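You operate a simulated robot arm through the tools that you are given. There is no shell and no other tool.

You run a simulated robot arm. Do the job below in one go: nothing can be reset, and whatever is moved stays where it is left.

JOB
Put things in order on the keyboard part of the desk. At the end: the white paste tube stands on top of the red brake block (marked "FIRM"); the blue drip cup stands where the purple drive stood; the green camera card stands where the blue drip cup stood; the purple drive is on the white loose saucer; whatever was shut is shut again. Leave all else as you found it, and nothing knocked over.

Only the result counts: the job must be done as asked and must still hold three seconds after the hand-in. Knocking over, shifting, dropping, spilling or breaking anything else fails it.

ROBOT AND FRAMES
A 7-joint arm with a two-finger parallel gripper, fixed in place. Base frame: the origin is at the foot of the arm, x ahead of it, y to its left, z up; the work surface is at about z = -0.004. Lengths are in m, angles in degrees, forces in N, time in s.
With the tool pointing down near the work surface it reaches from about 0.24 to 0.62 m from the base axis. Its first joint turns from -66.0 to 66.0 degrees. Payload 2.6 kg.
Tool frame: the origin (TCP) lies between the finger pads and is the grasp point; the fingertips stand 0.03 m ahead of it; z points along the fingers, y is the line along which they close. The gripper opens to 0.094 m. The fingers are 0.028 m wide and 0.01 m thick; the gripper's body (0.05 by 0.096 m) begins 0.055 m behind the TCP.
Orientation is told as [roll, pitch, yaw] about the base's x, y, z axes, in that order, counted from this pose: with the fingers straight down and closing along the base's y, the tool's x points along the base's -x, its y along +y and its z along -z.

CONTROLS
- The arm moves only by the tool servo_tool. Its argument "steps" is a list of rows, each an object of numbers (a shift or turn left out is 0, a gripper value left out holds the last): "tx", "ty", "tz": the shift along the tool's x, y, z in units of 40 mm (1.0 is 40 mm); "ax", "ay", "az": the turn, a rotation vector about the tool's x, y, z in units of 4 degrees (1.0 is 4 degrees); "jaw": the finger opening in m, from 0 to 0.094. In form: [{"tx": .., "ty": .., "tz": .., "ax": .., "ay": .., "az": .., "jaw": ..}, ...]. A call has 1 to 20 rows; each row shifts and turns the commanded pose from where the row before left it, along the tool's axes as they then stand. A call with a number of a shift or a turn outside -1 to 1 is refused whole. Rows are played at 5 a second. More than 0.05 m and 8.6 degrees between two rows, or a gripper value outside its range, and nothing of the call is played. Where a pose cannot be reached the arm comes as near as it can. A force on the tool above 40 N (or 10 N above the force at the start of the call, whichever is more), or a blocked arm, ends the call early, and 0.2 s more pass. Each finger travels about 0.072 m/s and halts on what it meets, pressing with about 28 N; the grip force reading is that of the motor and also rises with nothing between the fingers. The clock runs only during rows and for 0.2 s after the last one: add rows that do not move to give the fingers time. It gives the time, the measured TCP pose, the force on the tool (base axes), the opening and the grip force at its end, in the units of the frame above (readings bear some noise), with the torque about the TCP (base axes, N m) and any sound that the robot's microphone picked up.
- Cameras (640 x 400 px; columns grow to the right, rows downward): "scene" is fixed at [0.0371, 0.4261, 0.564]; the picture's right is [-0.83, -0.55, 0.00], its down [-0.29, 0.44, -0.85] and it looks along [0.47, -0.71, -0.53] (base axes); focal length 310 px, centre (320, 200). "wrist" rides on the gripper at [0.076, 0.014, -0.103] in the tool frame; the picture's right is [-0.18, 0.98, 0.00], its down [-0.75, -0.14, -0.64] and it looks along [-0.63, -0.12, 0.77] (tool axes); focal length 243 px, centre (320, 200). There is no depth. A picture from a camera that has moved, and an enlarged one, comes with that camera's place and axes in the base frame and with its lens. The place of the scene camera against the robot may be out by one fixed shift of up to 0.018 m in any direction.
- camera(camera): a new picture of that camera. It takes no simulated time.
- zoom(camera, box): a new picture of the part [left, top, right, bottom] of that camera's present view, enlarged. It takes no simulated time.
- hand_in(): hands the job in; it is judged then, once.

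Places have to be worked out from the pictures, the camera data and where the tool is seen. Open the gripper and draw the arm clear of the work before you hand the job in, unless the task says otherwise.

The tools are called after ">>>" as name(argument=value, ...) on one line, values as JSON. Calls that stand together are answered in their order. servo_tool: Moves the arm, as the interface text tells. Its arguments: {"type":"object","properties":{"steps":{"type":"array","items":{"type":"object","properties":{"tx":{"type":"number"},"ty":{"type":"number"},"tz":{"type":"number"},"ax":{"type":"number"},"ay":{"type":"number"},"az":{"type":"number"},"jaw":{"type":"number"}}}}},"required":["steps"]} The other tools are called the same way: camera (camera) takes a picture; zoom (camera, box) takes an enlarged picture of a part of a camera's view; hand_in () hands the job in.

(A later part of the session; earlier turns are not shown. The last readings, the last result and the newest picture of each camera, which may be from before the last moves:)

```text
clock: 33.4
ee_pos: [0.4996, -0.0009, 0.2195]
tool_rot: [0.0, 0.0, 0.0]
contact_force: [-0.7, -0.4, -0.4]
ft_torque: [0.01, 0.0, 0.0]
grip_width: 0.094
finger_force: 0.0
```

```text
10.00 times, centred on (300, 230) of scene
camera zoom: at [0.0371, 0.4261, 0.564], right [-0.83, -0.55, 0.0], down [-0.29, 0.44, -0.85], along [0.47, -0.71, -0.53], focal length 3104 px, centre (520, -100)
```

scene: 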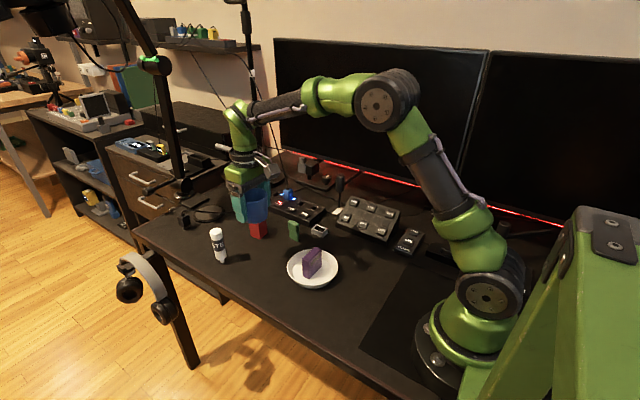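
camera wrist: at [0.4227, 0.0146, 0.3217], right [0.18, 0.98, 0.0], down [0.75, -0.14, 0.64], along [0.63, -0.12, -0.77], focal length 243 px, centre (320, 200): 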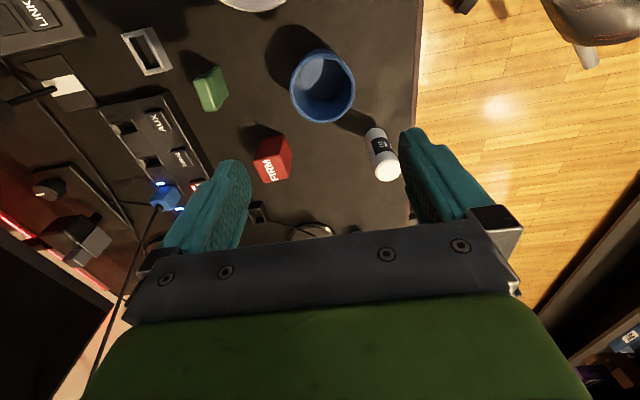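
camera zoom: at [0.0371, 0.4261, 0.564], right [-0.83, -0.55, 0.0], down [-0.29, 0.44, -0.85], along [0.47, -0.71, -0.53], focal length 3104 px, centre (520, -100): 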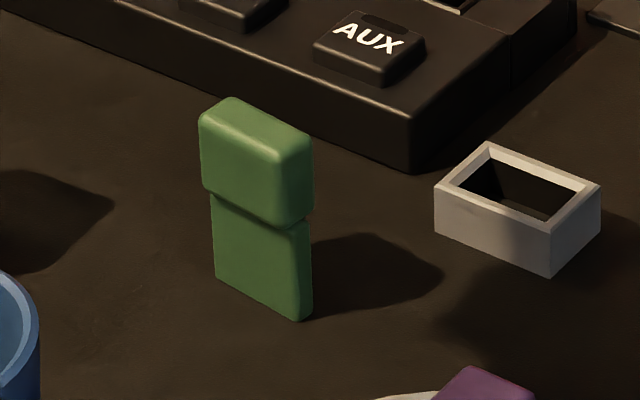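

The green card's centre is (0.479, -0.119), turned about -6°, with the head 13 mm thick. I move above it, turn the tool by 6° to match, and close the jaw to 0.05.

>>> servo_tool(steps=[{"tx": 0.125, "ty": -0.75}, {"tx": 0.125, "ty": -0.75}, {"tx": 0.125, "ty": -0.75}, {"tx": 0.125, "ty": -0.75, "jaw": 0.055}, {"az": 0.75}, {"az": 0.75}, {"tz": 0.7}, {"tz": 0.7}, {"tz": 0.5}, {}, {}])

>>> camera(camera="wrist")

>>> camera(camera="scene")

```text
clock: 35.8
ee_pos: [0.477, -0.1184, 0.1429]
tool_rot: [0.0, 0.0, -5.9]
contact_force: [-1.1, -0.5, 0.6]
ft_torque: [-0.02, -0.01, 0.01]
grip_width: 0.0549
finger_force: 0.1
```

```text
taken
camera wrist: at [0.4031, -0.0951, 0.2457], right [0.29, 0.96, 0.0], down [0.73, -0.22, 0.64], along [0.62, -0.18, -0.77], focal length 243 px, centre (320, 200)
```

wrist: 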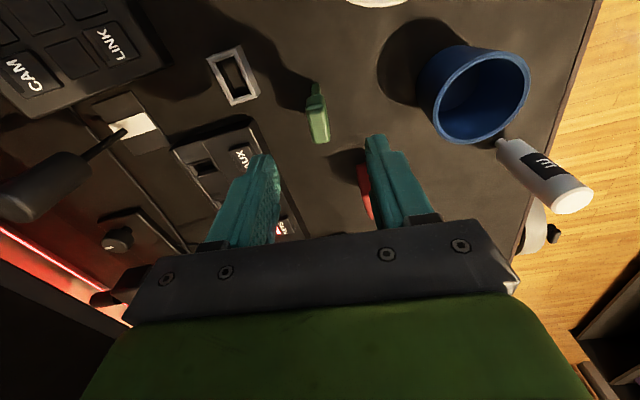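

```text
taken
```

scene: 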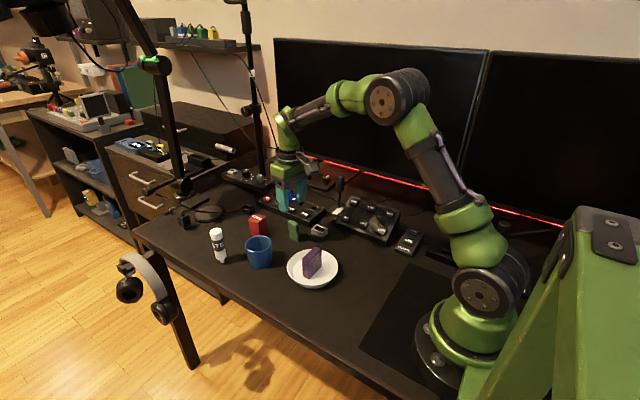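

I zoom to check the card against the tool axis before going down.

>>> zoom(camera="wrist", box=[270, 70, 370, 170])

```text
4.00 times, centred on (320, 120) of wrist
camera zoom: at [0.4031, -0.0951, 0.2457], right [0.29, 0.96, 0.0], down [0.73, -0.22, 0.64], along [0.62, -0.18, -0.77], focal length 970 px, centre (320, 520)
```

zoom: 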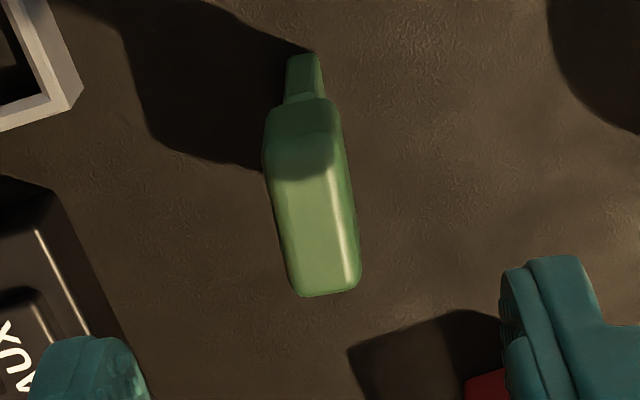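

The card's position is confirmed, only 2 mm off the tool axis. I correct that, descend to z ≈ 0.042 and close on the card's head.

>>> servo_tool(steps=[{"ty": -0.04, "tz": 0.4}, {"tz": 0.6}, {"tz": 0.6}, {"tz": 0.5}, {"tz": 0.415}, {}, {"jaw": 0.04}, {"jaw": 0.03}, {"jaw": 0.022}, {"jaw": 0.016}, {"jaw": 0.01}, {"jaw": 0.005}, {"jaw": 0.005}, {}])

>>> camera(camera="wrist")

>>> zoom(camera="scene", box=[240, 180, 360, 260])

```text
clock: 38.8
ee_pos: [0.4785, -0.1194, 0.0414]
tool_rot: [0.1, 0.0, -5.9]
contact_force: [0.5, 0.8, 0.0]
ft_torque: [0.02, -0.01, 0.0]
grip_width: 0.0192
finger_force: 27.7
```

```text
taken
camera wrist: at [0.4031, -0.0966, 0.1435], right [0.28, 0.96, 0.0], down [0.73, -0.22, 0.64], along [0.62, -0.18, -0.77], focal length 243 px, centre (320, 200)
```

wrist: 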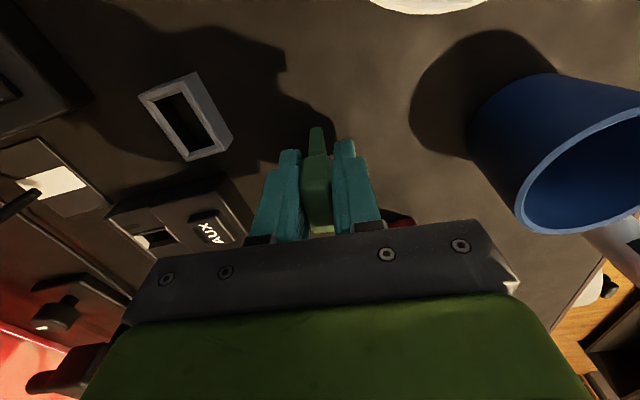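

```text
5.00 times, centred on (300, 220) of scene
camera zoom: at [0.0371, 0.4261, 0.564], right [-0.83, -0.55, 0.0], down [-0.29, 0.44, -0.85], along [0.47, -0.71, -0.53], focal length 1552 px, centre (420, 100)
```

zoom: 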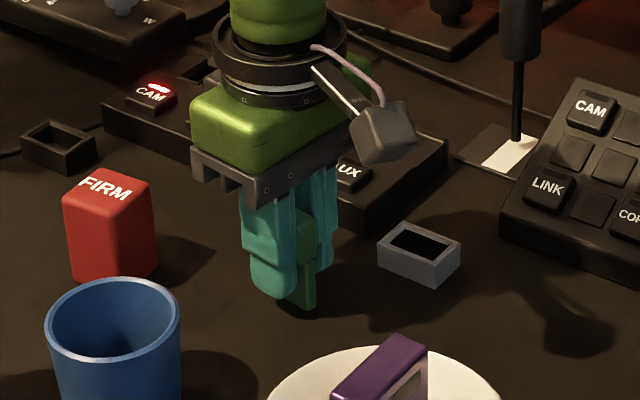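

The card is gripped (0.019 m, 28 N). I lift it 100 mm and carry it to above the cup's old place (0.241, -0.139).

>>> servo_tool(steps=[{"tz": -0.2}, {"tz": -0.4}, {"tz": -0.6}, {"tz": -0.6}, {"tz": -0.5}, {"tz": -0.2}, {"tx": 0.36, "ty": -0.07}, {"tx": 0.6, "ty": -0.11}, {"tx": 0.7, "ty": -0.13}, {"tx": 0.7, "ty": -0.13}, {"tx": 0.7, "ty": -0.13}, {"tx": 0.7, "ty": -0.13}, {"tx": 0.7, "ty": -0.13}, {"tx": 0.7, "ty": -0.13}, {"tx": 0.5, "ty": -0.1}, {"tx": 0.2, "ty": -0.04}, {}, {}])

>>> camera(camera="wrist")

>>> camera(camera="scene")

```text
clock: 42.6
ee_pos: [0.2387, -0.1392, 0.1412]
tool_rot: [0.0, 0.0, -6.0]
contact_force: [0.2, 0.3, -0.5]
ft_torque: [0.0, 0.02, 0.04]
grip_width: 0.019
finger_force: 28.3
```

```text
taken
camera wrist: at [0.1643, -0.1172, 0.2433], right [0.29, 0.96, 0.0], down [0.73, -0.22, 0.64], along [0.62, -0.18, -0.77], focal length 243 px, centre (320, 200)
```

wrist: 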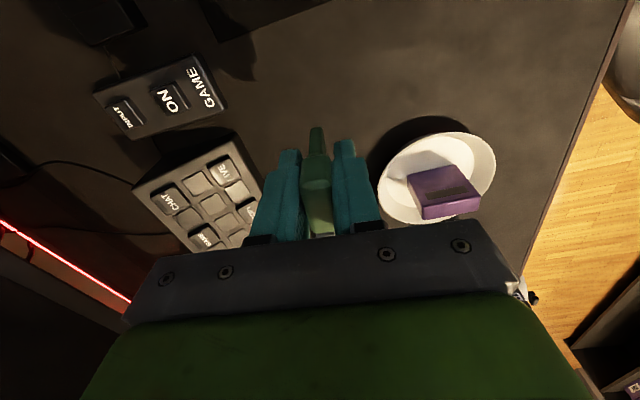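

```text
taken
```

scene: 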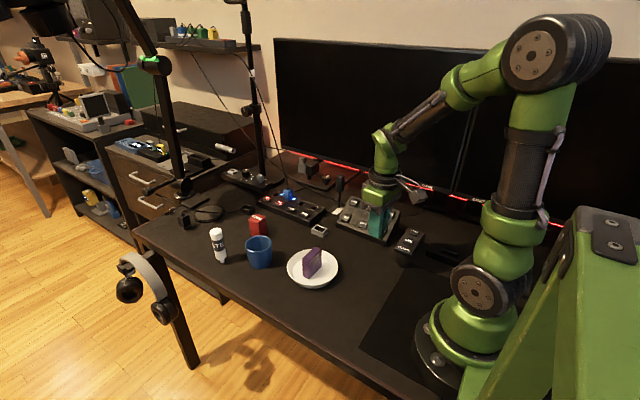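

The card is above the cup's old place. I lower it to about 4 mm above the table.

>>> servo_tool(steps=[{"tz": 0.3}, {"tz": 0.5}, {"tz": 0.6}, {"tz": 0.5}, {"tz": 0.35}, {"tz": 0.15}, {}])

>>> zoom(camera="scene", box=[320, 190, 460, 290])

```text
clock: 44.2
ee_pos: [0.2392, -0.1395, 0.0452]
tool_rot: [-0.1, 0.0, -5.9]
contact_force: [0.1, -0.2, -0.3]
ft_torque: [-0.01, 0.0, -0.03]
grip_width: 0.0191
finger_force: 28.0
```

```text
4.00 times, centred on (390, 240) of scene
camera zoom: at [0.0371, 0.4261, 0.564], right [-0.83, -0.55, 0.0], down [-0.29, 0.44, -0.85], along [0.47, -0.71, -0.53], focal length 1242 px, centre (40, 40)
```

zoom: 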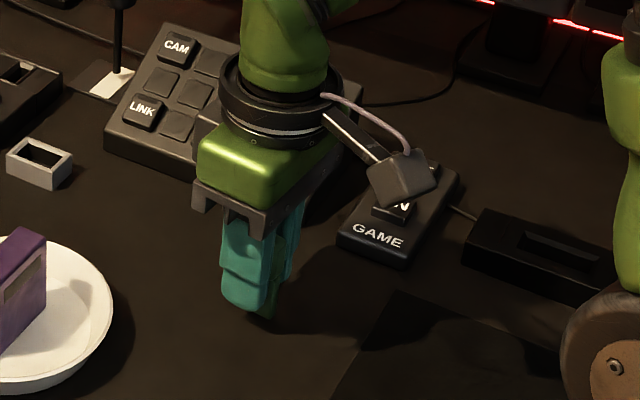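

The card is just above the surface. I lower in about 1 mm steps and watch for contact.

>>> servo_tool(steps=[{"tz": 0.03}, {"tz": 0.03}, {"tz": 0.02}, {}])

```text
clock: 45.2
ee_pos: [0.2395, -0.1391, 0.0424]
tool_rot: [0.1, 0.0, -6.0]
contact_force: [-0.3, 0.4, -0.3]
ft_torque: [0.02, 0.0, 0.02]
grip_width: 0.0194
finger_force: 27.6
```

>>> servo_tool(steps=[{"tz": 0.025}, {}])

```text
clock: 45.8
ee_pos: [0.2406, -0.1383, 0.0417]
tool_rot: [0.0, 0.0, -6.0]
contact_force: [-0.2, 0.3, -0.7]
ft_torque: [0.01, -0.04, 0.01]
grip_width: 0.0192
finger_force: 27.8
```

>>> servo_tool(steps=[{"tz": 0.02}, {}])

```text
clock: 46.4
ee_pos: [0.2407, -0.1385, 0.041]
tool_rot: [-0.1, -0.1, -6.1]
contact_force: [0.3, 0.1, 0.2]
ft_torque: [0.0, 0.01, -0.01]
grip_width: 0.019
finger_force: 28.2
```

>>> servo_tool(steps=[{"tz": 0.02}, {}])

```text
clock: 47.0
ee_pos: [0.2404, -0.1394, 0.039]
tool_rot: [0.0, -0.2, -6.0]
contact_force: [-4.1, 2.0, 22.9]
ft_torque: [0.03, 0.21, 0.0]
grip_width: 0.0191
finger_force: 28.3
```

Contact at 23 N: the card is on the table. I relax by 0.6 mm, then open the fingers gently.

>>> servo_tool(steps=[{"tz": -0.015}, {}, {"jaw": 0.024}, {"jaw": 0.03}, {"jaw": 0.04}, {"jaw": 0.055}, {}, {}])

>>> camera(camera="wrist")

>>> zoom(camera="scene", box=[320, 190, 460, 290])

```text
clock: 48.8
ee_pos: [0.241, -0.1396, 0.0411]
tool_rot: [0.1, 0.0, -6.0]
contact_force: [0.9, 0.8, -0.1]
ft_torque: [-0.01, 0.0, 0.02]
grip_width: 0.0552
finger_force: 0.0
```

```text
taken
camera wrist: at [0.1655, -0.1157, 0.1434], right [0.29, 0.96, 0.0], down [0.73, -0.22, 0.64], along [0.62, -0.18, -0.77], focal length 243 px, centre (320, 200)
```

wrist: 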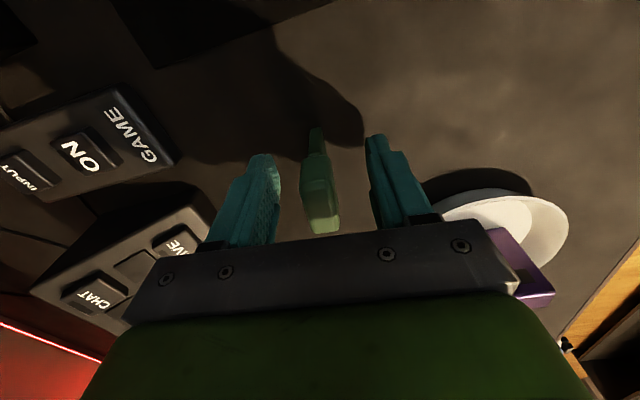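

```text
4.00 times, centred on (390, 240) of scene
camera zoom: at [0.0371, 0.4261, 0.564], right [-0.83, -0.55, 0.0], down [-0.29, 0.44, -0.85], along [0.47, -0.71, -0.53], focal length 1242 px, centre (40, 40)
```

zoom: 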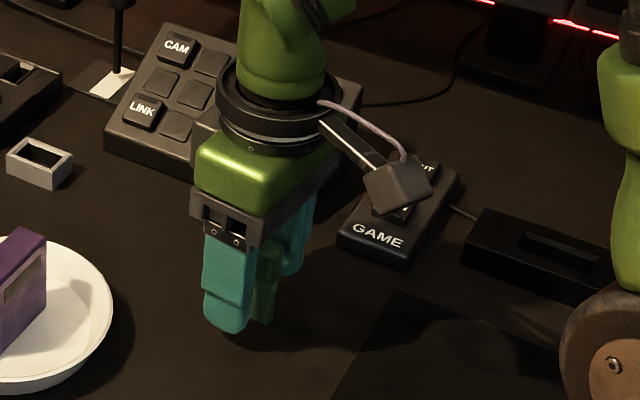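

The card stands upright between the open fingers. I rise straight up and check it.

>>> servo_tool(steps=[{"tz": -0.2}, {"tz": -0.4}, {"tz": -0.6}, {"tz": -0.8}, {"tz": -0.9}, {"tz": -0.9}, {"tz": -0.8}, {"tz": -0.4}, {"az": -0.75}, {"az": -0.75}, {}, {}])

>>> camera(camera="wrist")

>>> zoom(camera="scene", box=[180, 180, 440, 300])

```text
clock: 51.4
ee_pos: [0.2415, -0.1374, 0.2399]
tool_rot: [0.0, 0.1, 0.2]
contact_force: [0.0, 0.1, 0.2]
ft_torque: [0.02, 0.02, -0.03]
grip_width: 0.0552
finger_force: 0.1
```

```text
taken
camera wrist: at [0.1634, -0.1241, 0.3424], right [0.18, 0.98, 0.0], down [0.75, -0.14, 0.64], along [0.63, -0.12, -0.77], focal length 243 px, centre (320, 200)
```

wrist: 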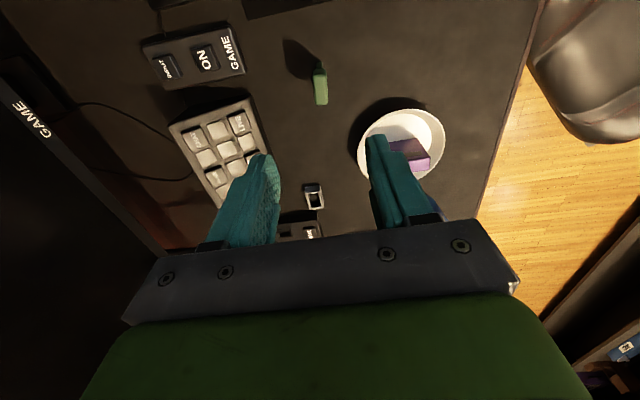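

```text
2.46 times, centred on (310, 240) of scene
camera zoom: at [0.0371, 0.4261, 0.564], right [-0.83, -0.55, 0.0], down [-0.29, 0.44, -0.85], along [0.47, -0.71, -0.53], focal length 764 px, centre (345, 102)
```

zoom: 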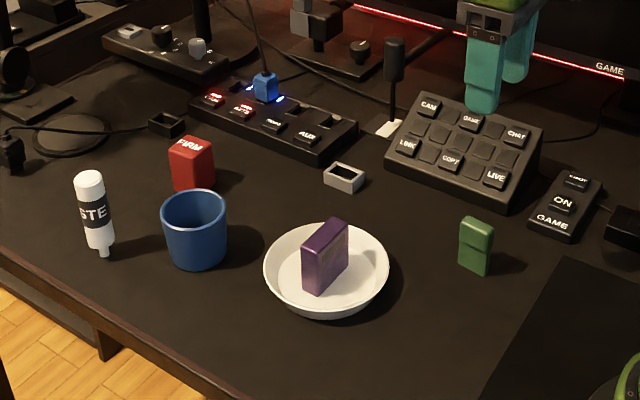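

The card stands at the cup's old place, upright. Now I go above the paste tube at (0.577, 0.061), at safe height.

>>> servo_tool(steps=[{"tx": -0.4, "ty": 0.24}, {"tx": -0.76, "ty": 0.45}, {"tx": -0.76, "ty": 0.45}, {"tx": -0.76, "ty": 0.45}, {"tx": -0.76, "ty": 0.45}, {"tx": -0.76, "ty": 0.45}, {"tx": -0.76, "ty": 0.45}, {"tx": -0.76, "ty": 0.45}, {"tx": -0.76, "ty": 0.45}, {"tx": -0.76, "ty": 0.45}, {"tx": -0.76, "ty": 0.45}, {"tx": -0.39, "ty": 0.25}, {}, {}])

>>> camera(camera="wrist")

>>> camera(camera="scene")

```text
clock: 54.4
ee_pos: [0.5738, 0.0607, 0.24]
tool_rot: [0.1, 0.0, 0.1]
contact_force: [-0.3, -0.3, 0.3]
ft_torque: [0.01, 0.03, 0.01]
grip_width: 0.0551
finger_force: 0.0
```

```text
taken
camera wrist: at [0.4976, 0.0747, 0.3423], right [0.18, 0.98, 0.0], down [0.75, -0.14, 0.64], along [0.63, -0.12, -0.77], focal length 243 px, centre (320, 200)
```

wrist: 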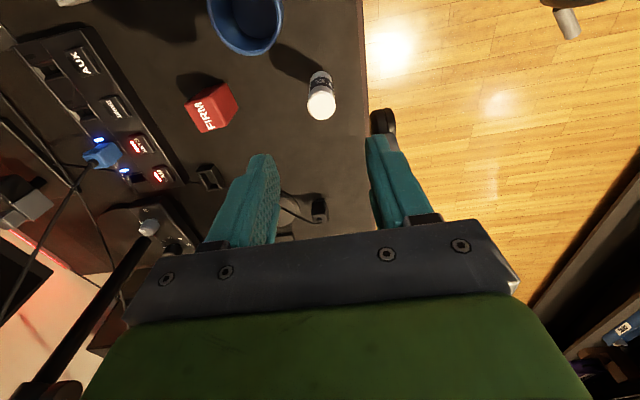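

```text
taken
```

scene: 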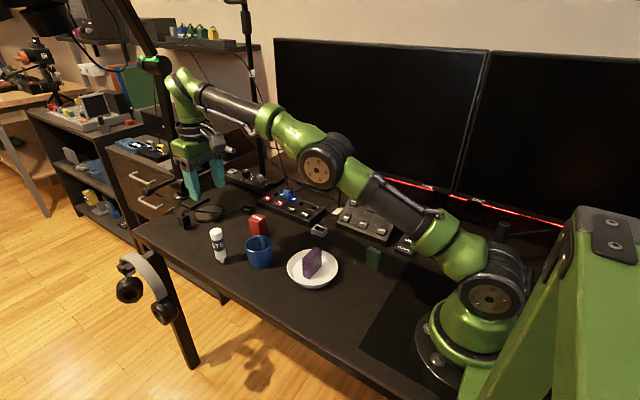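

I zoom to measure the tube axis and the red block from close above.

>>> zoom(camera="wrist", box=[280, 50, 370, 140])

>>> zoom(camera="wrist", box=[160, 60, 260, 150])

>>> zoom(camera="scene", box=[195, 205, 275, 275])

```text
4.44 times, centred on (325, 95) of wrist
camera zoom: at [0.4976, 0.0747, 0.3423], right [0.18, 0.98, 0.0], down [0.75, -0.14, 0.64], along [0.63, -0.12, -0.77], focal length 1078 px, centre (298, 667)
```

zoom: 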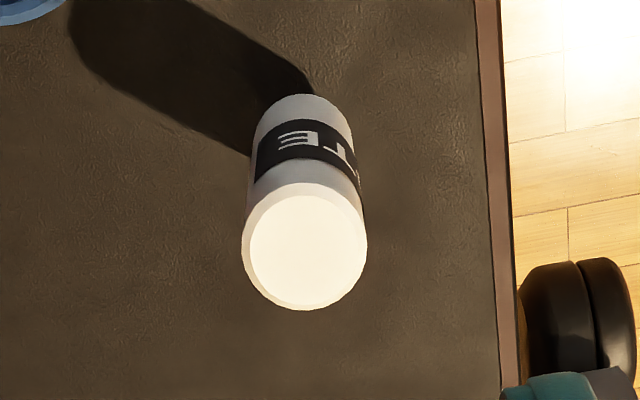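

```text
4.44 times, centred on (210, 105) of wrist
camera zoom: at [0.4976, 0.0747, 0.3423], right [0.18, 0.98, 0.0], down [0.75, -0.14, 0.64], along [0.63, -0.12, -0.77], focal length 1078 px, centre (809, 622)
```

zoom: 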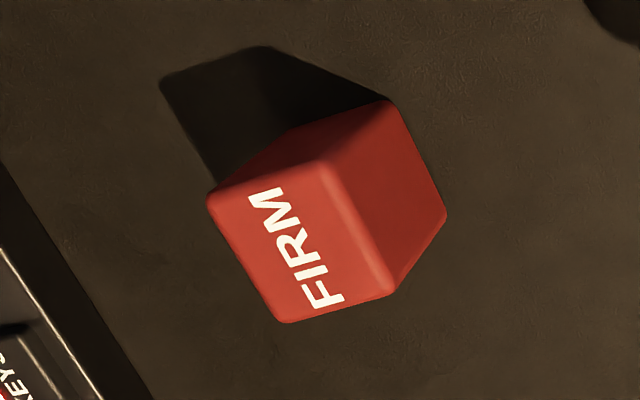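

```text
5.71 times, centred on (235, 240) of scene
camera zoom: at [0.0371, 0.4261, 0.564], right [-0.83, -0.55, 0.0], down [-0.29, 0.44, -0.85], along [0.47, -0.71, -0.53], focal length 1774 px, centre (806, -29)
```

zoom: 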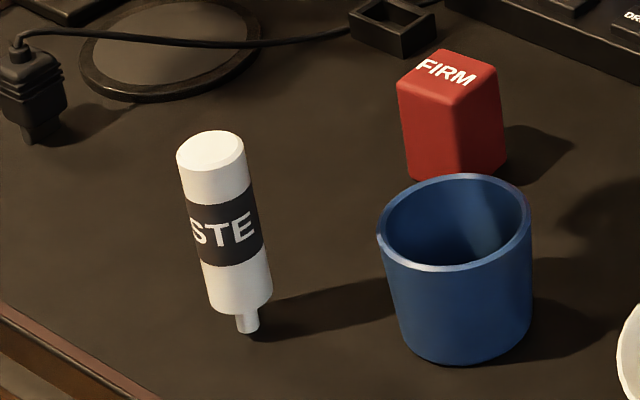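

Relative to the tool, the tube axis is +4 mm in x and +0.6 mm in y. The red block's top centre is (+0.001, -0.140) m from the tube. I correct for the tube, descend around it to z ≈ 0.061, and keep the fingers open.

>>> servo_tool(steps=[{"tx": -0.1, "ty": 0.015}, {}, {"tz": 0.5}, {"tz": 0.7}, {"tz": 0.7}, {}, {}])

>>> camera(camera="wrist")

>>> zoom(camera="scene", box=[150, 160, 300, 280])

```text
clock: 56.0
ee_pos: [0.5771, 0.063, 0.1648]
tool_rot: [0.0, 0.0, 0.0]
contact_force: [0.2, -0.1, -0.4]
ft_torque: [-0.01, -0.02, -0.02]
grip_width: 0.0549
finger_force: 0.0
```

```text
taken
camera wrist: at [0.5011, 0.0768, 0.2669], right [0.18, 0.98, 0.0], down [0.75, -0.14, 0.64], along [0.63, -0.12, -0.77], focal length 243 px, centre (320, 200)
```

wrist: 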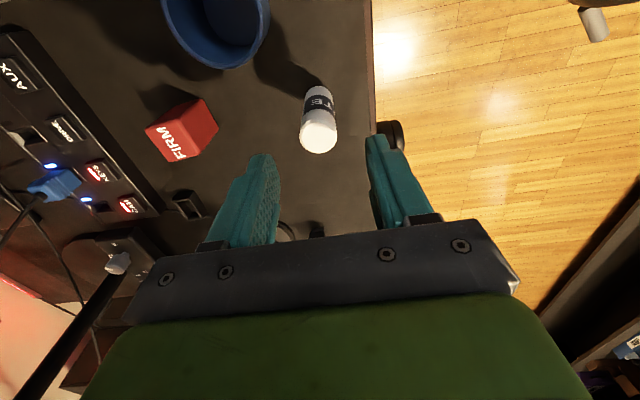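

```text
3.33 times, centred on (225, 220) of scene
camera zoom: at [0.0371, 0.4261, 0.564], right [-0.83, -0.55, 0.0], down [-0.29, 0.44, -0.85], along [0.47, -0.71, -0.53], focal length 1035 px, centre (637, 133)
```

zoom: 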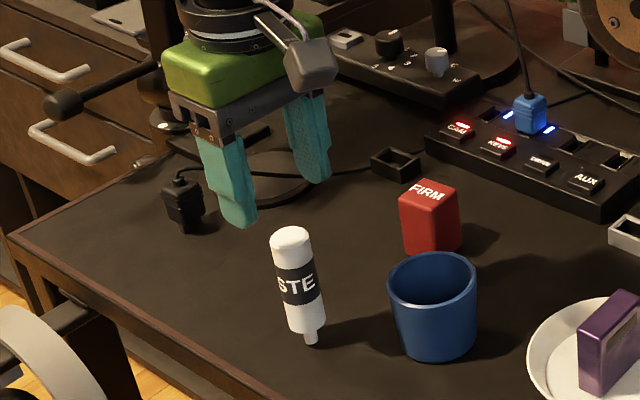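

I zoom once more to refine the lateral alignment at this closer range.

>>> zoom(camera="wrist", box=[270, 70, 370, 170])

>>> zoom(camera="wrist", box=[130, 80, 230, 180])

```text
4.00 times, centred on (320, 120) of wrist
camera zoom: at [0.5011, 0.0768, 0.2669], right [0.18, 0.98, 0.0], down [0.75, -0.14, 0.64], along [0.63, -0.12, -0.77], focal length 970 px, centre (320, 520)
```

zoom: 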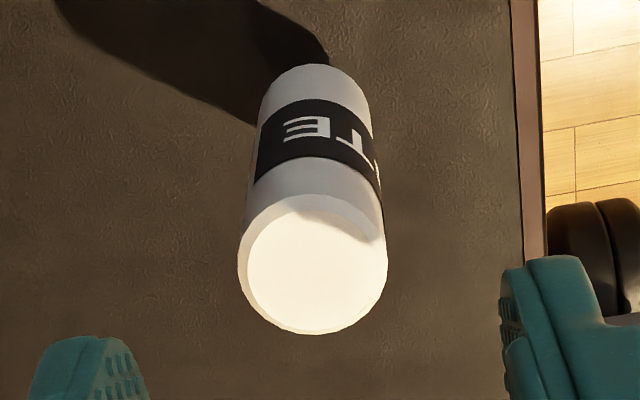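

```text
4.00 times, centred on (180, 130) of wrist
camera zoom: at [0.5011, 0.0768, 0.2669], right [0.18, 0.98, 0.0], down [0.75, -0.14, 0.64], along [0.63, -0.12, -0.77], focal length 970 px, centre (880, 480)
```

zoom: 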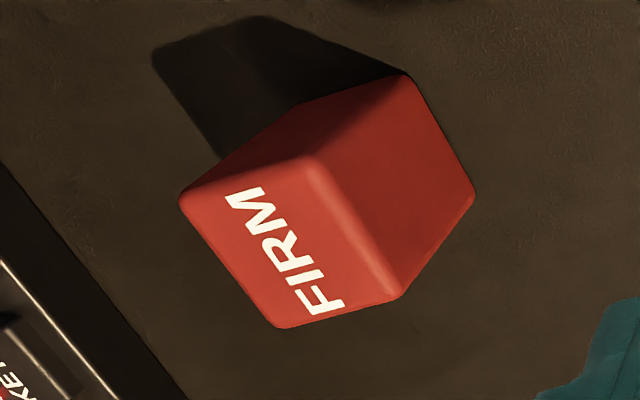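

The tube axis is within 1.5 mm of the tool axis; I correct y by -1.4 mm. Then I descend to z ≈ 0.062 and close slowly on the tube.

>>> servo_tool(steps=[{"ty": -0.035, "tz": 0.2}, {"tz": 0.4}, {"tz": 0.5}, {"tz": 0.5}, {"tz": 0.5}, {"tz": 0.3}, {"tz": 0.15}, {}, {}])

>>> camera(camera="wrist")

>>> zoom(camera="scene", box=[160, 180, 290, 280])

```text
clock: 58.0
ee_pos: [0.5807, 0.0603, 0.0641]
tool_rot: [0.1, 0.0, 0.0]
contact_force: [1.1, 1.1, -0.9]
ft_torque: [-0.06, 0.02, 0.01]
grip_width: 0.055
finger_force: 0.1
```

```text
taken
camera wrist: at [0.5033, 0.0765, 0.1659], right [0.18, 0.98, 0.0], down [0.75, -0.14, 0.64], along [0.63, -0.12, -0.77], focal length 243 px, centre (320, 200)
```

wrist: 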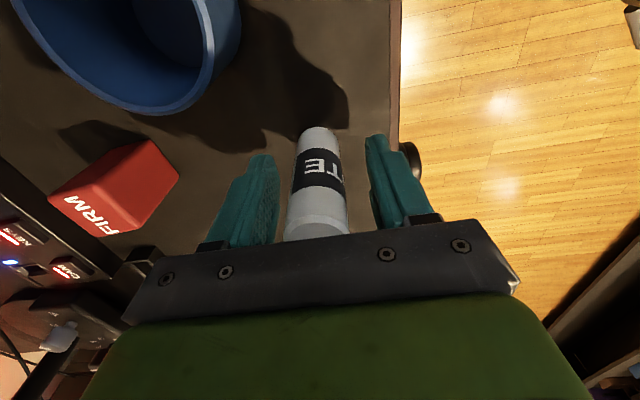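

```text
4.00 times, centred on (225, 230) of scene
camera zoom: at [0.0371, 0.4261, 0.564], right [-0.83, -0.55, 0.0], down [-0.29, 0.44, -0.85], along [0.47, -0.71, -0.53], focal length 1242 px, centre (700, 80)
```

zoom: 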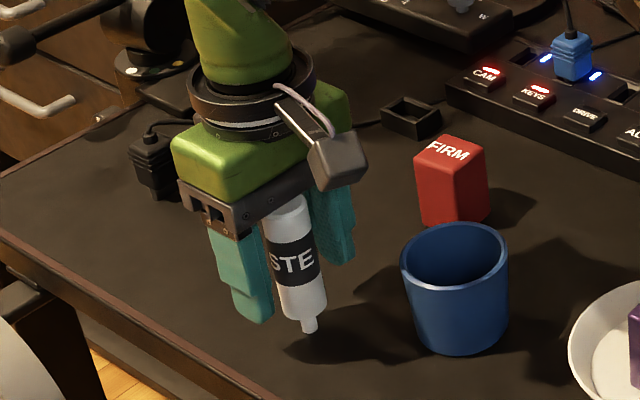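

The tube is centred between the fingers to within about 1 mm. I close slowly.

>>> servo_tool(steps=[{"jaw": 0.047}, {"jaw": 0.042}, {"jaw": 0.038}, {"jaw": 0.035}, {"jaw": 0.033}, {"jaw": 0.031}, {"jaw": 0.029}, {"jaw": 0.027}, {"jaw": 0.025}, {"jaw": 0.022}, {"jaw": 0.018}, {"jaw": 0.012}, {"jaw": 0.012}, {}])

>>> camera(camera="wrist")

>>> zoom(camera="scene", box=[160, 180, 290, 280])

```text
clock: 61.0
ee_pos: [0.5802, 0.0608, 0.0637]
tool_rot: [0.1, 0.1, 0.1]
contact_force: [0.0, -0.8, 0.1]
ft_torque: [-0.02, 0.0, 0.0]
grip_width: 0.0268
finger_force: 28.2
```

```text
taken
camera wrist: at [0.5033, 0.0765, 0.166], right [0.18, 0.98, 0.0], down [0.75, -0.14, 0.64], along [0.63, -0.12, -0.77], focal length 243 px, centre (320, 200)
```

wrist: 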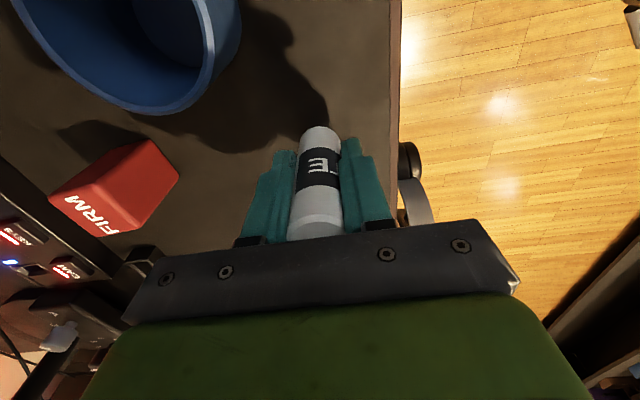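

```text
4.00 times, centred on (225, 230) of scene
camera zoom: at [0.0371, 0.4261, 0.564], right [-0.83, -0.55, 0.0], down [-0.29, 0.44, -0.85], along [0.47, -0.71, -0.53], focal length 1242 px, centre (700, 80)
```

zoom: 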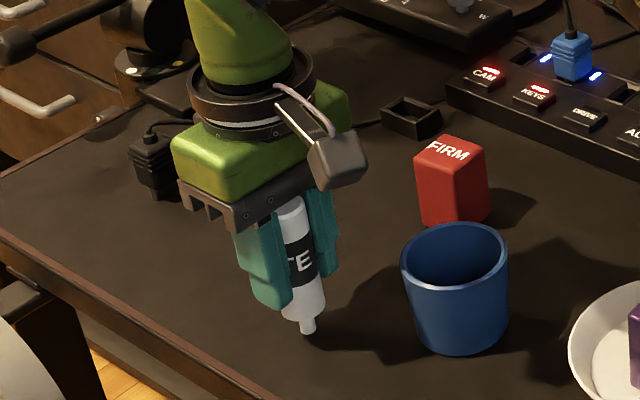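

The tube is held (0.027 m, 28 N) and upright. I lift it 100 mm straight up.

>>> servo_tool(steps=[{"tz": -0.15}, {"tz": -0.25}, {"tz": -0.4}, {"tz": -0.5}, {"tz": -0.5}, {"tz": -0.4}, {"tz": -0.3}, {}, {}])

>>> camera(camera="wrist")

>>> zoom(camera="scene", box=[160, 150, 290, 250])

```text
clock: 63.0
ee_pos: [0.5805, 0.0604, 0.165]
tool_rot: [0.0, 0.0, 0.1]
contact_force: [0.3, -0.2, -1.0]
ft_torque: [0.01, 0.02, 0.01]
grip_width: 0.0262
finger_force: 28.5
```

```text
taken
camera wrist: at [0.5036, 0.0762, 0.267], right [0.18, 0.98, 0.0], down [0.75, -0.14, 0.64], along [0.63, -0.12, -0.77], focal length 243 px, centre (320, 200)
```

wrist: 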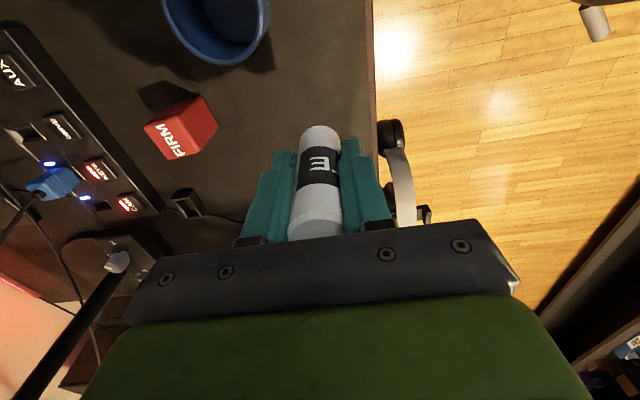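

```text
4.00 times, centred on (225, 200) of scene
camera zoom: at [0.0371, 0.4261, 0.564], right [-0.83, -0.55, 0.0], down [-0.29, 0.44, -0.85], along [0.47, -0.71, -0.53], focal length 1242 px, centre (700, 200)
```

zoom: 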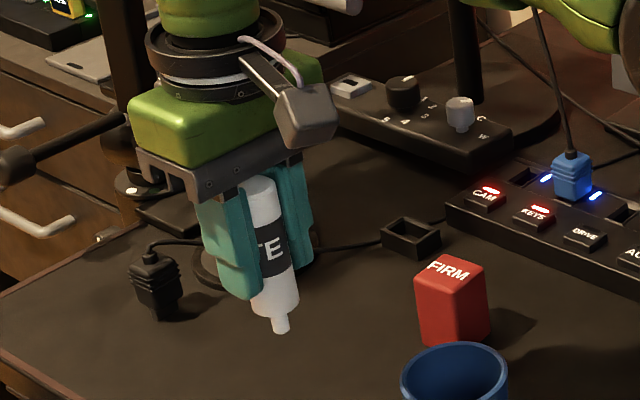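

I zoom on the red block from here to get its offset from the tool directly.

>>> zoom(camera="wrist", box=[130, 80, 230, 180])

>>> zoom(camera="wrist", box=[260, 110, 380, 240])

```text
4.00 times, centred on (180, 130) of wrist
camera zoom: at [0.5036, 0.0762, 0.267], right [0.18, 0.98, 0.0], down [0.75, -0.14, 0.64], along [0.63, -0.12, -0.77], focal length 970 px, centre (880, 480)
```

zoom: 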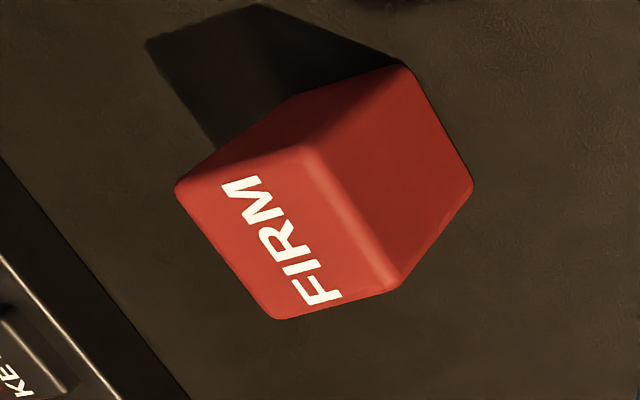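

```text
3.08 times, centred on (320, 175) of wrist
camera zoom: at [0.5036, 0.0762, 0.267], right [0.18, 0.98, 0.0], down [0.75, -0.14, 0.64], along [0.63, -0.12, -0.77], focal length 746 px, centre (320, 277)
```

zoom: 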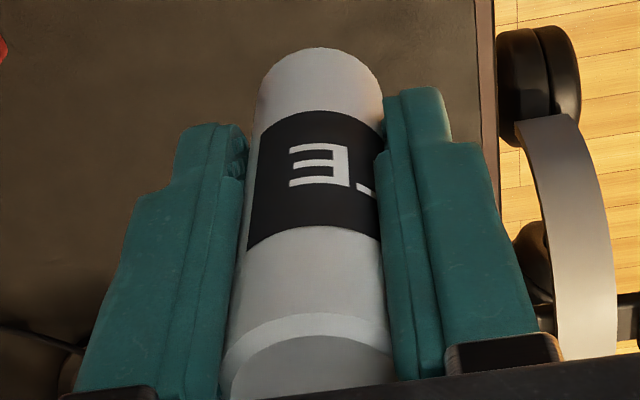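

The readings agree that the red block's centre is (-0.0004, -0.140) from the tool. Before moving, I check from the scene camera that the tube hangs vertical in the grip.

>>> zoom(camera="scene", box=[200, 180, 260, 240])

```text
6.67 times, centred on (230, 210) of scene
camera zoom: at [0.0371, 0.4261, 0.564], right [-0.83, -0.55, 0.0], down [-0.29, 0.44, -0.85], along [0.47, -0.71, -0.53], focal length 2069 px, centre (920, 133)
```

zoom: 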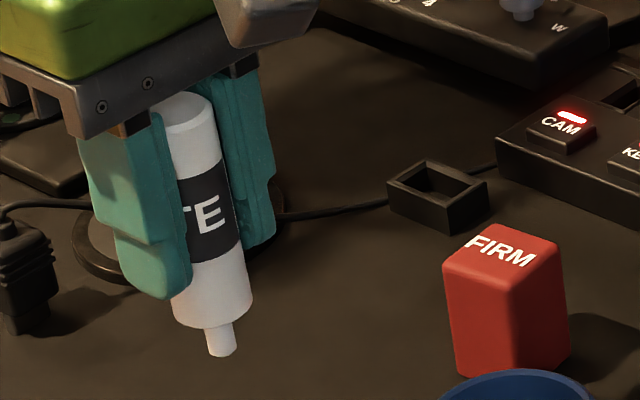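

The tube's right edge runs along the expected vertical direction (within about 1°), so it hangs straight. I carry it 140 mm in -y to above the red block, with its bottom about 40 mm above the block's top.

>>> servo_tool(steps=[{"ty": -0.15}, {"ty": -0.3}, {"ty": -0.4}, {"ty": -0.45}, {"ty": -0.45}, {"ty": -0.45}, {"ty": -0.45}, {"ty": -0.4}, {"ty": -0.3}, {"ty": -0.155, "tx": -0.015}, {}, {}])

>>> camera(camera="wrist")

>>> zoom(camera="scene", box=[220, 160, 320, 250])

```text
clock: 65.6
ee_pos: [0.5794, -0.0803, 0.1654]
tool_rot: [0.0, 0.0, -0.1]
contact_force: [-0.1, 1.1, -0.8]
ft_torque: [-0.01, 0.02, 0.01]
grip_width: 0.0264
finger_force: 28.0
```

```text
taken
camera wrist: at [0.5027, -0.0652, 0.2665], right [0.18, 0.98, 0.0], down [0.75, -0.14, 0.64], along [0.63, -0.12, -0.77], focal length 243 px, centre (320, 200)
```

wrist: 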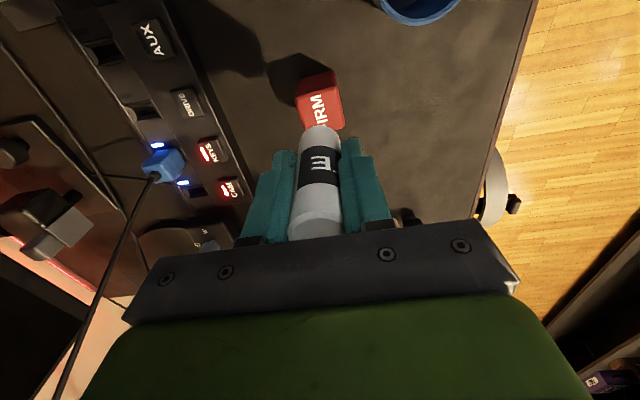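

```text
4.44 times, centred on (270, 205) of scene
camera zoom: at [0.0371, 0.4261, 0.564], right [-0.83, -0.55, 0.0], down [-0.29, 0.44, -0.85], along [0.47, -0.71, -0.53], focal length 1380 px, centre (542, 178)
```

zoom: 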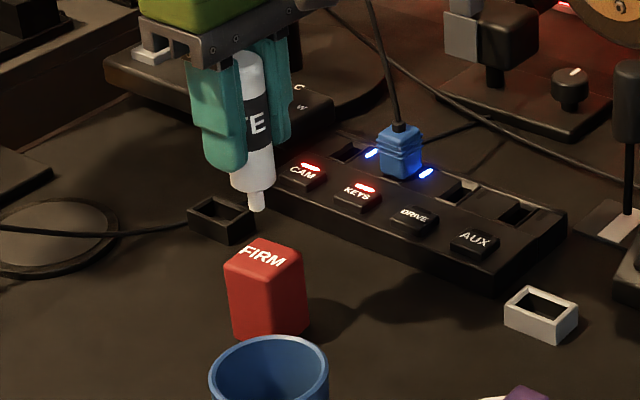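

I zoom the scene view to compare the nozzle tip against the block's top face.

>>> zoom(camera="scene", box=[255, 190, 305, 240])

>>> zoom(camera="wrist", box=[270, 50, 370, 150])

```text
8.00 times, centred on (280, 215) of scene
camera zoom: at [0.0371, 0.4261, 0.564], right [-0.83, -0.55, 0.0], down [-0.29, 0.44, -0.85], along [0.47, -0.71, -0.53], focal length 2483 px, centre (640, 80)
```

zoom: 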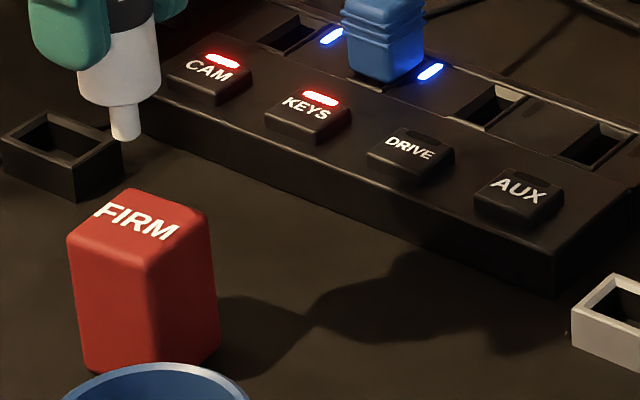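

```text
4.00 times, centred on (320, 100) of wrist
camera zoom: at [0.5027, -0.0652, 0.2665], right [0.18, 0.98, 0.0], down [0.75, -0.14, 0.64], along [0.63, -0.12, -0.77], focal length 970 px, centre (320, 600)
```

zoom: 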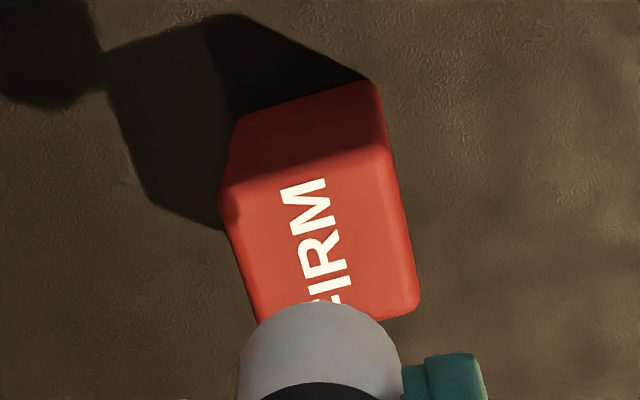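

By the wrist view, the tube axis is within about 1–2 mm of the red block's centre. By the scene view, the nozzle is about 37–42 mm above its top. I descend 28 mm slowly, then look again.

>>> servo_tool(steps=[{"tz": 0.15}, {"tz": 0.2}, {"tz": 0.2}, {"tz": 0.15}, {}, {}])

>>> zoom(camera="scene", box=[240, 190, 300, 250])

>>> camera(camera="wrist")

```text
clock: 67.0
ee_pos: [0.5776, -0.0802, 0.135]
tool_rot: [0.0, 0.0, -0.1]
contact_force: [0.2, -0.7, -0.2]
ft_torque: [0.0, 0.0, 0.02]
grip_width: 0.0262
finger_force: 27.6
```

```text
6.67 times, centred on (270, 220) of scene
camera zoom: at [0.0371, 0.4261, 0.564], right [-0.83, -0.55, 0.0], down [-0.29, 0.44, -0.85], along [0.47, -0.71, -0.53], focal length 2069 px, centre (653, 67)
```

zoom: 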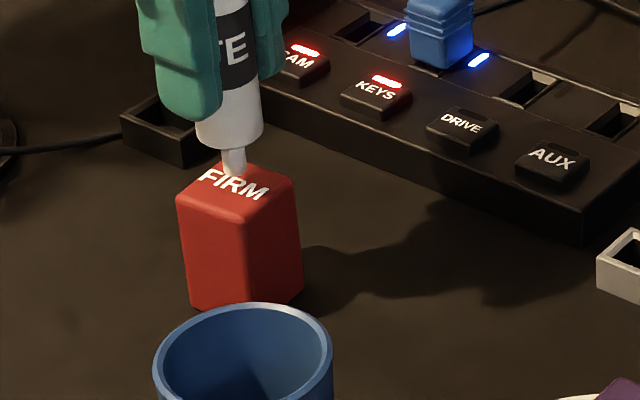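

```text
taken
camera wrist: at [0.5012, -0.0651, 0.2373], right [0.18, 0.98, 0.0], down [0.75, -0.14, 0.64], along [0.63, -0.12, -0.77], focal length 243 px, centre (320, 200)
```

wrist: 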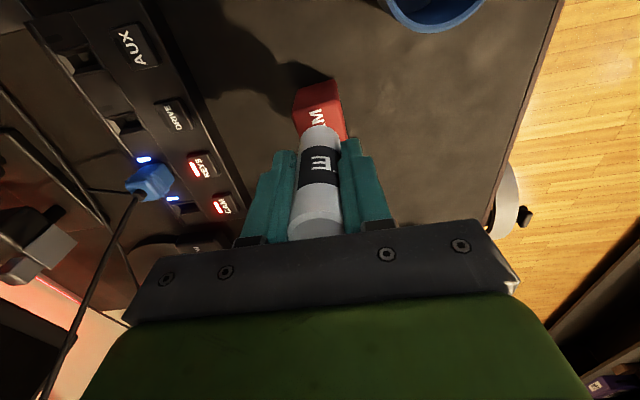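

The nozzle is about 10 mm above the block's top and well centred. I lower in small steps, watching the force.

>>> servo_tool(steps=[{"tz": 0.05, "ty": 0.03}, {"tz": 0.05}, {"tz": 0.03}, {}, {}])

>>> zoom(camera="scene", box=[240, 190, 300, 250])

```text
clock: 68.2
ee_pos: [0.5799, -0.0792, 0.1289]
tool_rot: [-0.1, 0.1, 0.1]
contact_force: [0.3, 0.2, -1.2]
ft_torque: [0.0, 0.0, -0.04]
grip_width: 0.0264
finger_force: 27.6
```

```text
6.67 times, centred on (270, 220) of scene
camera zoom: at [0.0371, 0.4261, 0.564], right [-0.83, -0.55, 0.0], down [-0.29, 0.44, -0.85], along [0.47, -0.71, -0.53], focal length 2069 px, centre (653, 67)
```

zoom: 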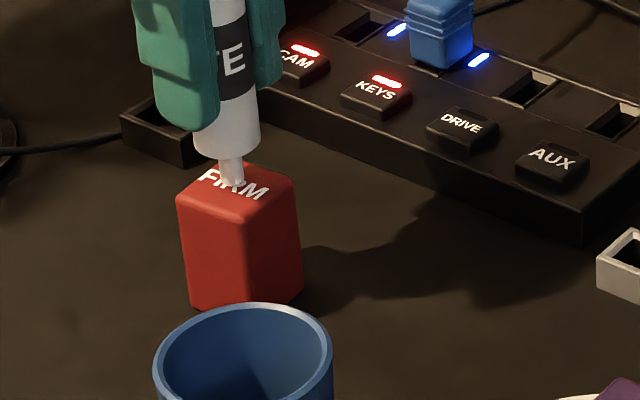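

About 5 mm remains by the scene view. I continue in about 1 mm steps.

>>> servo_tool(steps=[{"tz": 0.025}, {"tz": 0.025}, {}, {}])

```text
clock: 69.2
ee_pos: [0.579, -0.0788, 0.1282]
tool_rot: [0.0, 0.1, 0.0]
contact_force: [-0.2, 0.8, 0.8]
ft_torque: [0.01, 0.05, -0.02]
grip_width: 0.0264
finger_force: 28.2
```

>>> servo_tool(steps=[{"tz": 0.025}, {}, {}])

>>> zoom(camera="scene", box=[240, 190, 300, 250])

```text
clock: 70.0
ee_pos: [0.5802, -0.0787, 0.127]
tool_rot: [0.0, 0.0, 0.0]
contact_force: [-2.5, -0.3, 12.3]
ft_torque: [0.06, 0.23, 0.02]
grip_width: 0.0259
finger_force: 27.6
```

```text
6.67 times, centred on (270, 220) of scene
camera zoom: at [0.037, 0.4261, 0.564], right [-0.83, -0.55, 0.0], down [-0.29, 0.44, -0.85], along [0.47, -0.71, -0.53], focal length 2069 px, centre (653, 67)
```

zoom: 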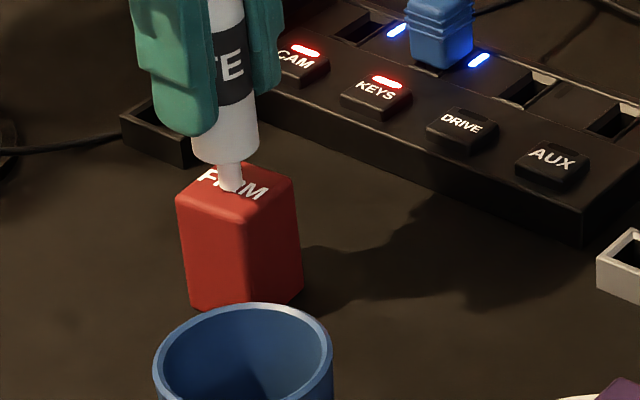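

Contact at 12 N with the nozzle on the block's top, within about 4 mm of its centre. I relax most of the load (0.4 mm) and check the reading before releasing.

>>> servo_tool(steps=[{"tz": -0.012}, {}, {}])

>>> camera(camera="wrist")

```text
clock: 70.8
ee_pos: [0.5803, -0.0777, 0.1272]
tool_rot: [0.0, -0.1, 0.0]
contact_force: [0.3, 0.0, 10.2]
ft_torque: [0.06, 0.03, -0.01]
grip_width: 0.026
finger_force: 28.3
```

```text
taken
camera wrist: at [0.5033, -0.0637, 0.2297], right [0.18, 0.98, 0.0], down [0.75, -0.14, 0.64], along [0.63, -0.12, -0.77], focal length 243 px, centre (320, 200)
```

wrist: 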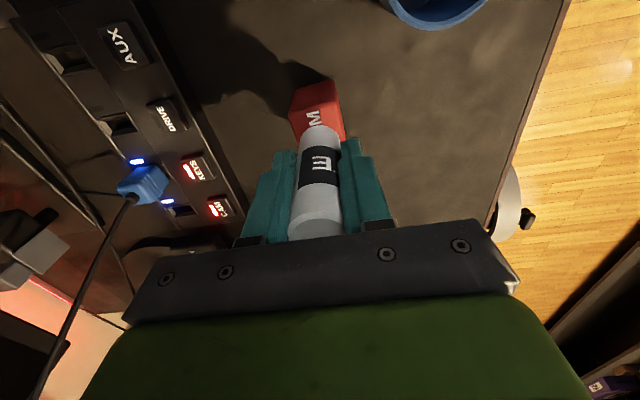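

The side load is gone and about 10 N remains. I ease another 0.3 mm and open the fingers slowly, keeping the tool still.

>>> servo_tool(steps=[{"tz": -0.008}, {}, {"jaw": 0.0275}, {"jaw": 0.029}, {"jaw": 0.031}, {"jaw": 0.034}, {"jaw": 0.038}, {"jaw": 0.043}, {"jaw": 0.05}, {"jaw": 0.055}, {}, {}])

>>> zoom(camera="scene", box=[220, 160, 310, 250])

>>> camera(camera="wrist")

```text
clock: 73.4
ee_pos: [0.5798, -0.079, 0.1282]
tool_rot: [0.0, 0.0, 0.0]
contact_force: [0.0, 0.8, 0.1]
ft_torque: [0.01, -0.01, 0.01]
grip_width: 0.0552
finger_force: 0.0
```

```text
4.44 times, centred on (265, 205) of scene
camera zoom: at [0.0371, 0.4261, 0.564], right [-0.83, -0.55, 0.0], down [-0.29, 0.44, -0.85], along [0.47, -0.71, -0.53], focal length 1380 px, centre (564, 178)
```

zoom: 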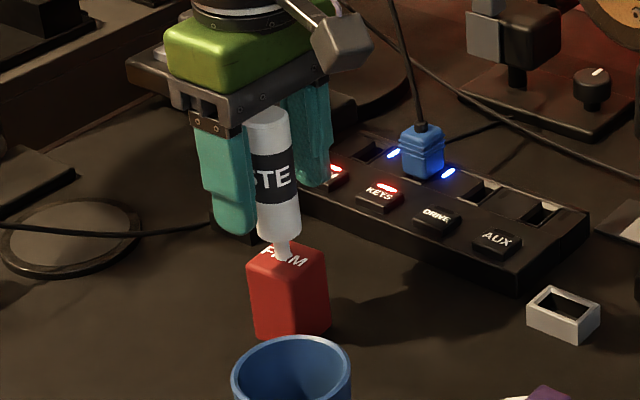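

```text
taken
camera wrist: at [0.503, -0.0631, 0.2302], right [0.18, 0.98, 0.0], down [0.75, -0.14, 0.64], along [0.63, -0.12, -0.77], focal length 243 px, centre (320, 200)
```

wrist: 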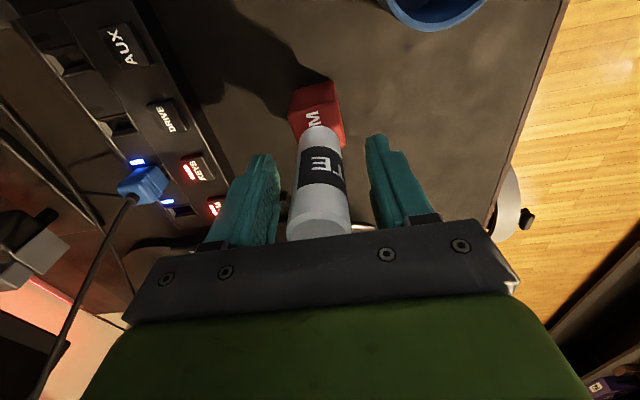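

The tube stands free on the red block with clear gaps on both sides. I rise straight up slowly until the fingers are above the tube's top.

>>> servo_tool(steps=[{"tz": -0.1}, {"tz": -0.25}, {"tz": -0.4}, {"tz": -0.5}, {"tz": -0.5}, {"tz": -0.5}, {"tz": -0.5}, {"tz": -0.4}, {}, {}])

>>> camera(camera="scene")

>>> camera(camera="wrist")

```text
clock: 75.6
ee_pos: [0.5734, -0.064, 0.2503]
tool_rot: [0.0, 0.0, 0.0]
contact_force: [-0.2, -0.1, 0.2]
ft_torque: [-0.03, 0.01, 0.01]
grip_width: 0.0551
finger_force: 0.1
out of reach, approached as far as the arm can: row 7, 8
```

```text
taken
```

scene: 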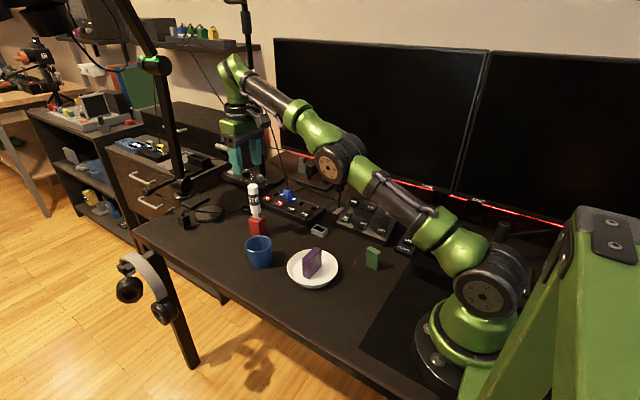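

```text
taken
camera wrist: at [0.4965, -0.0497, 0.3518], right [0.18, 0.98, 0.0], down [0.75, -0.14, 0.64], along [0.63, -0.12, -0.77], focal length 243 px, centre (320, 200)
```

wrist: 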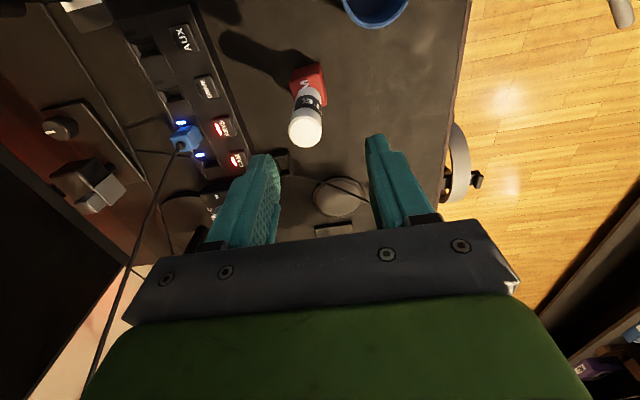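

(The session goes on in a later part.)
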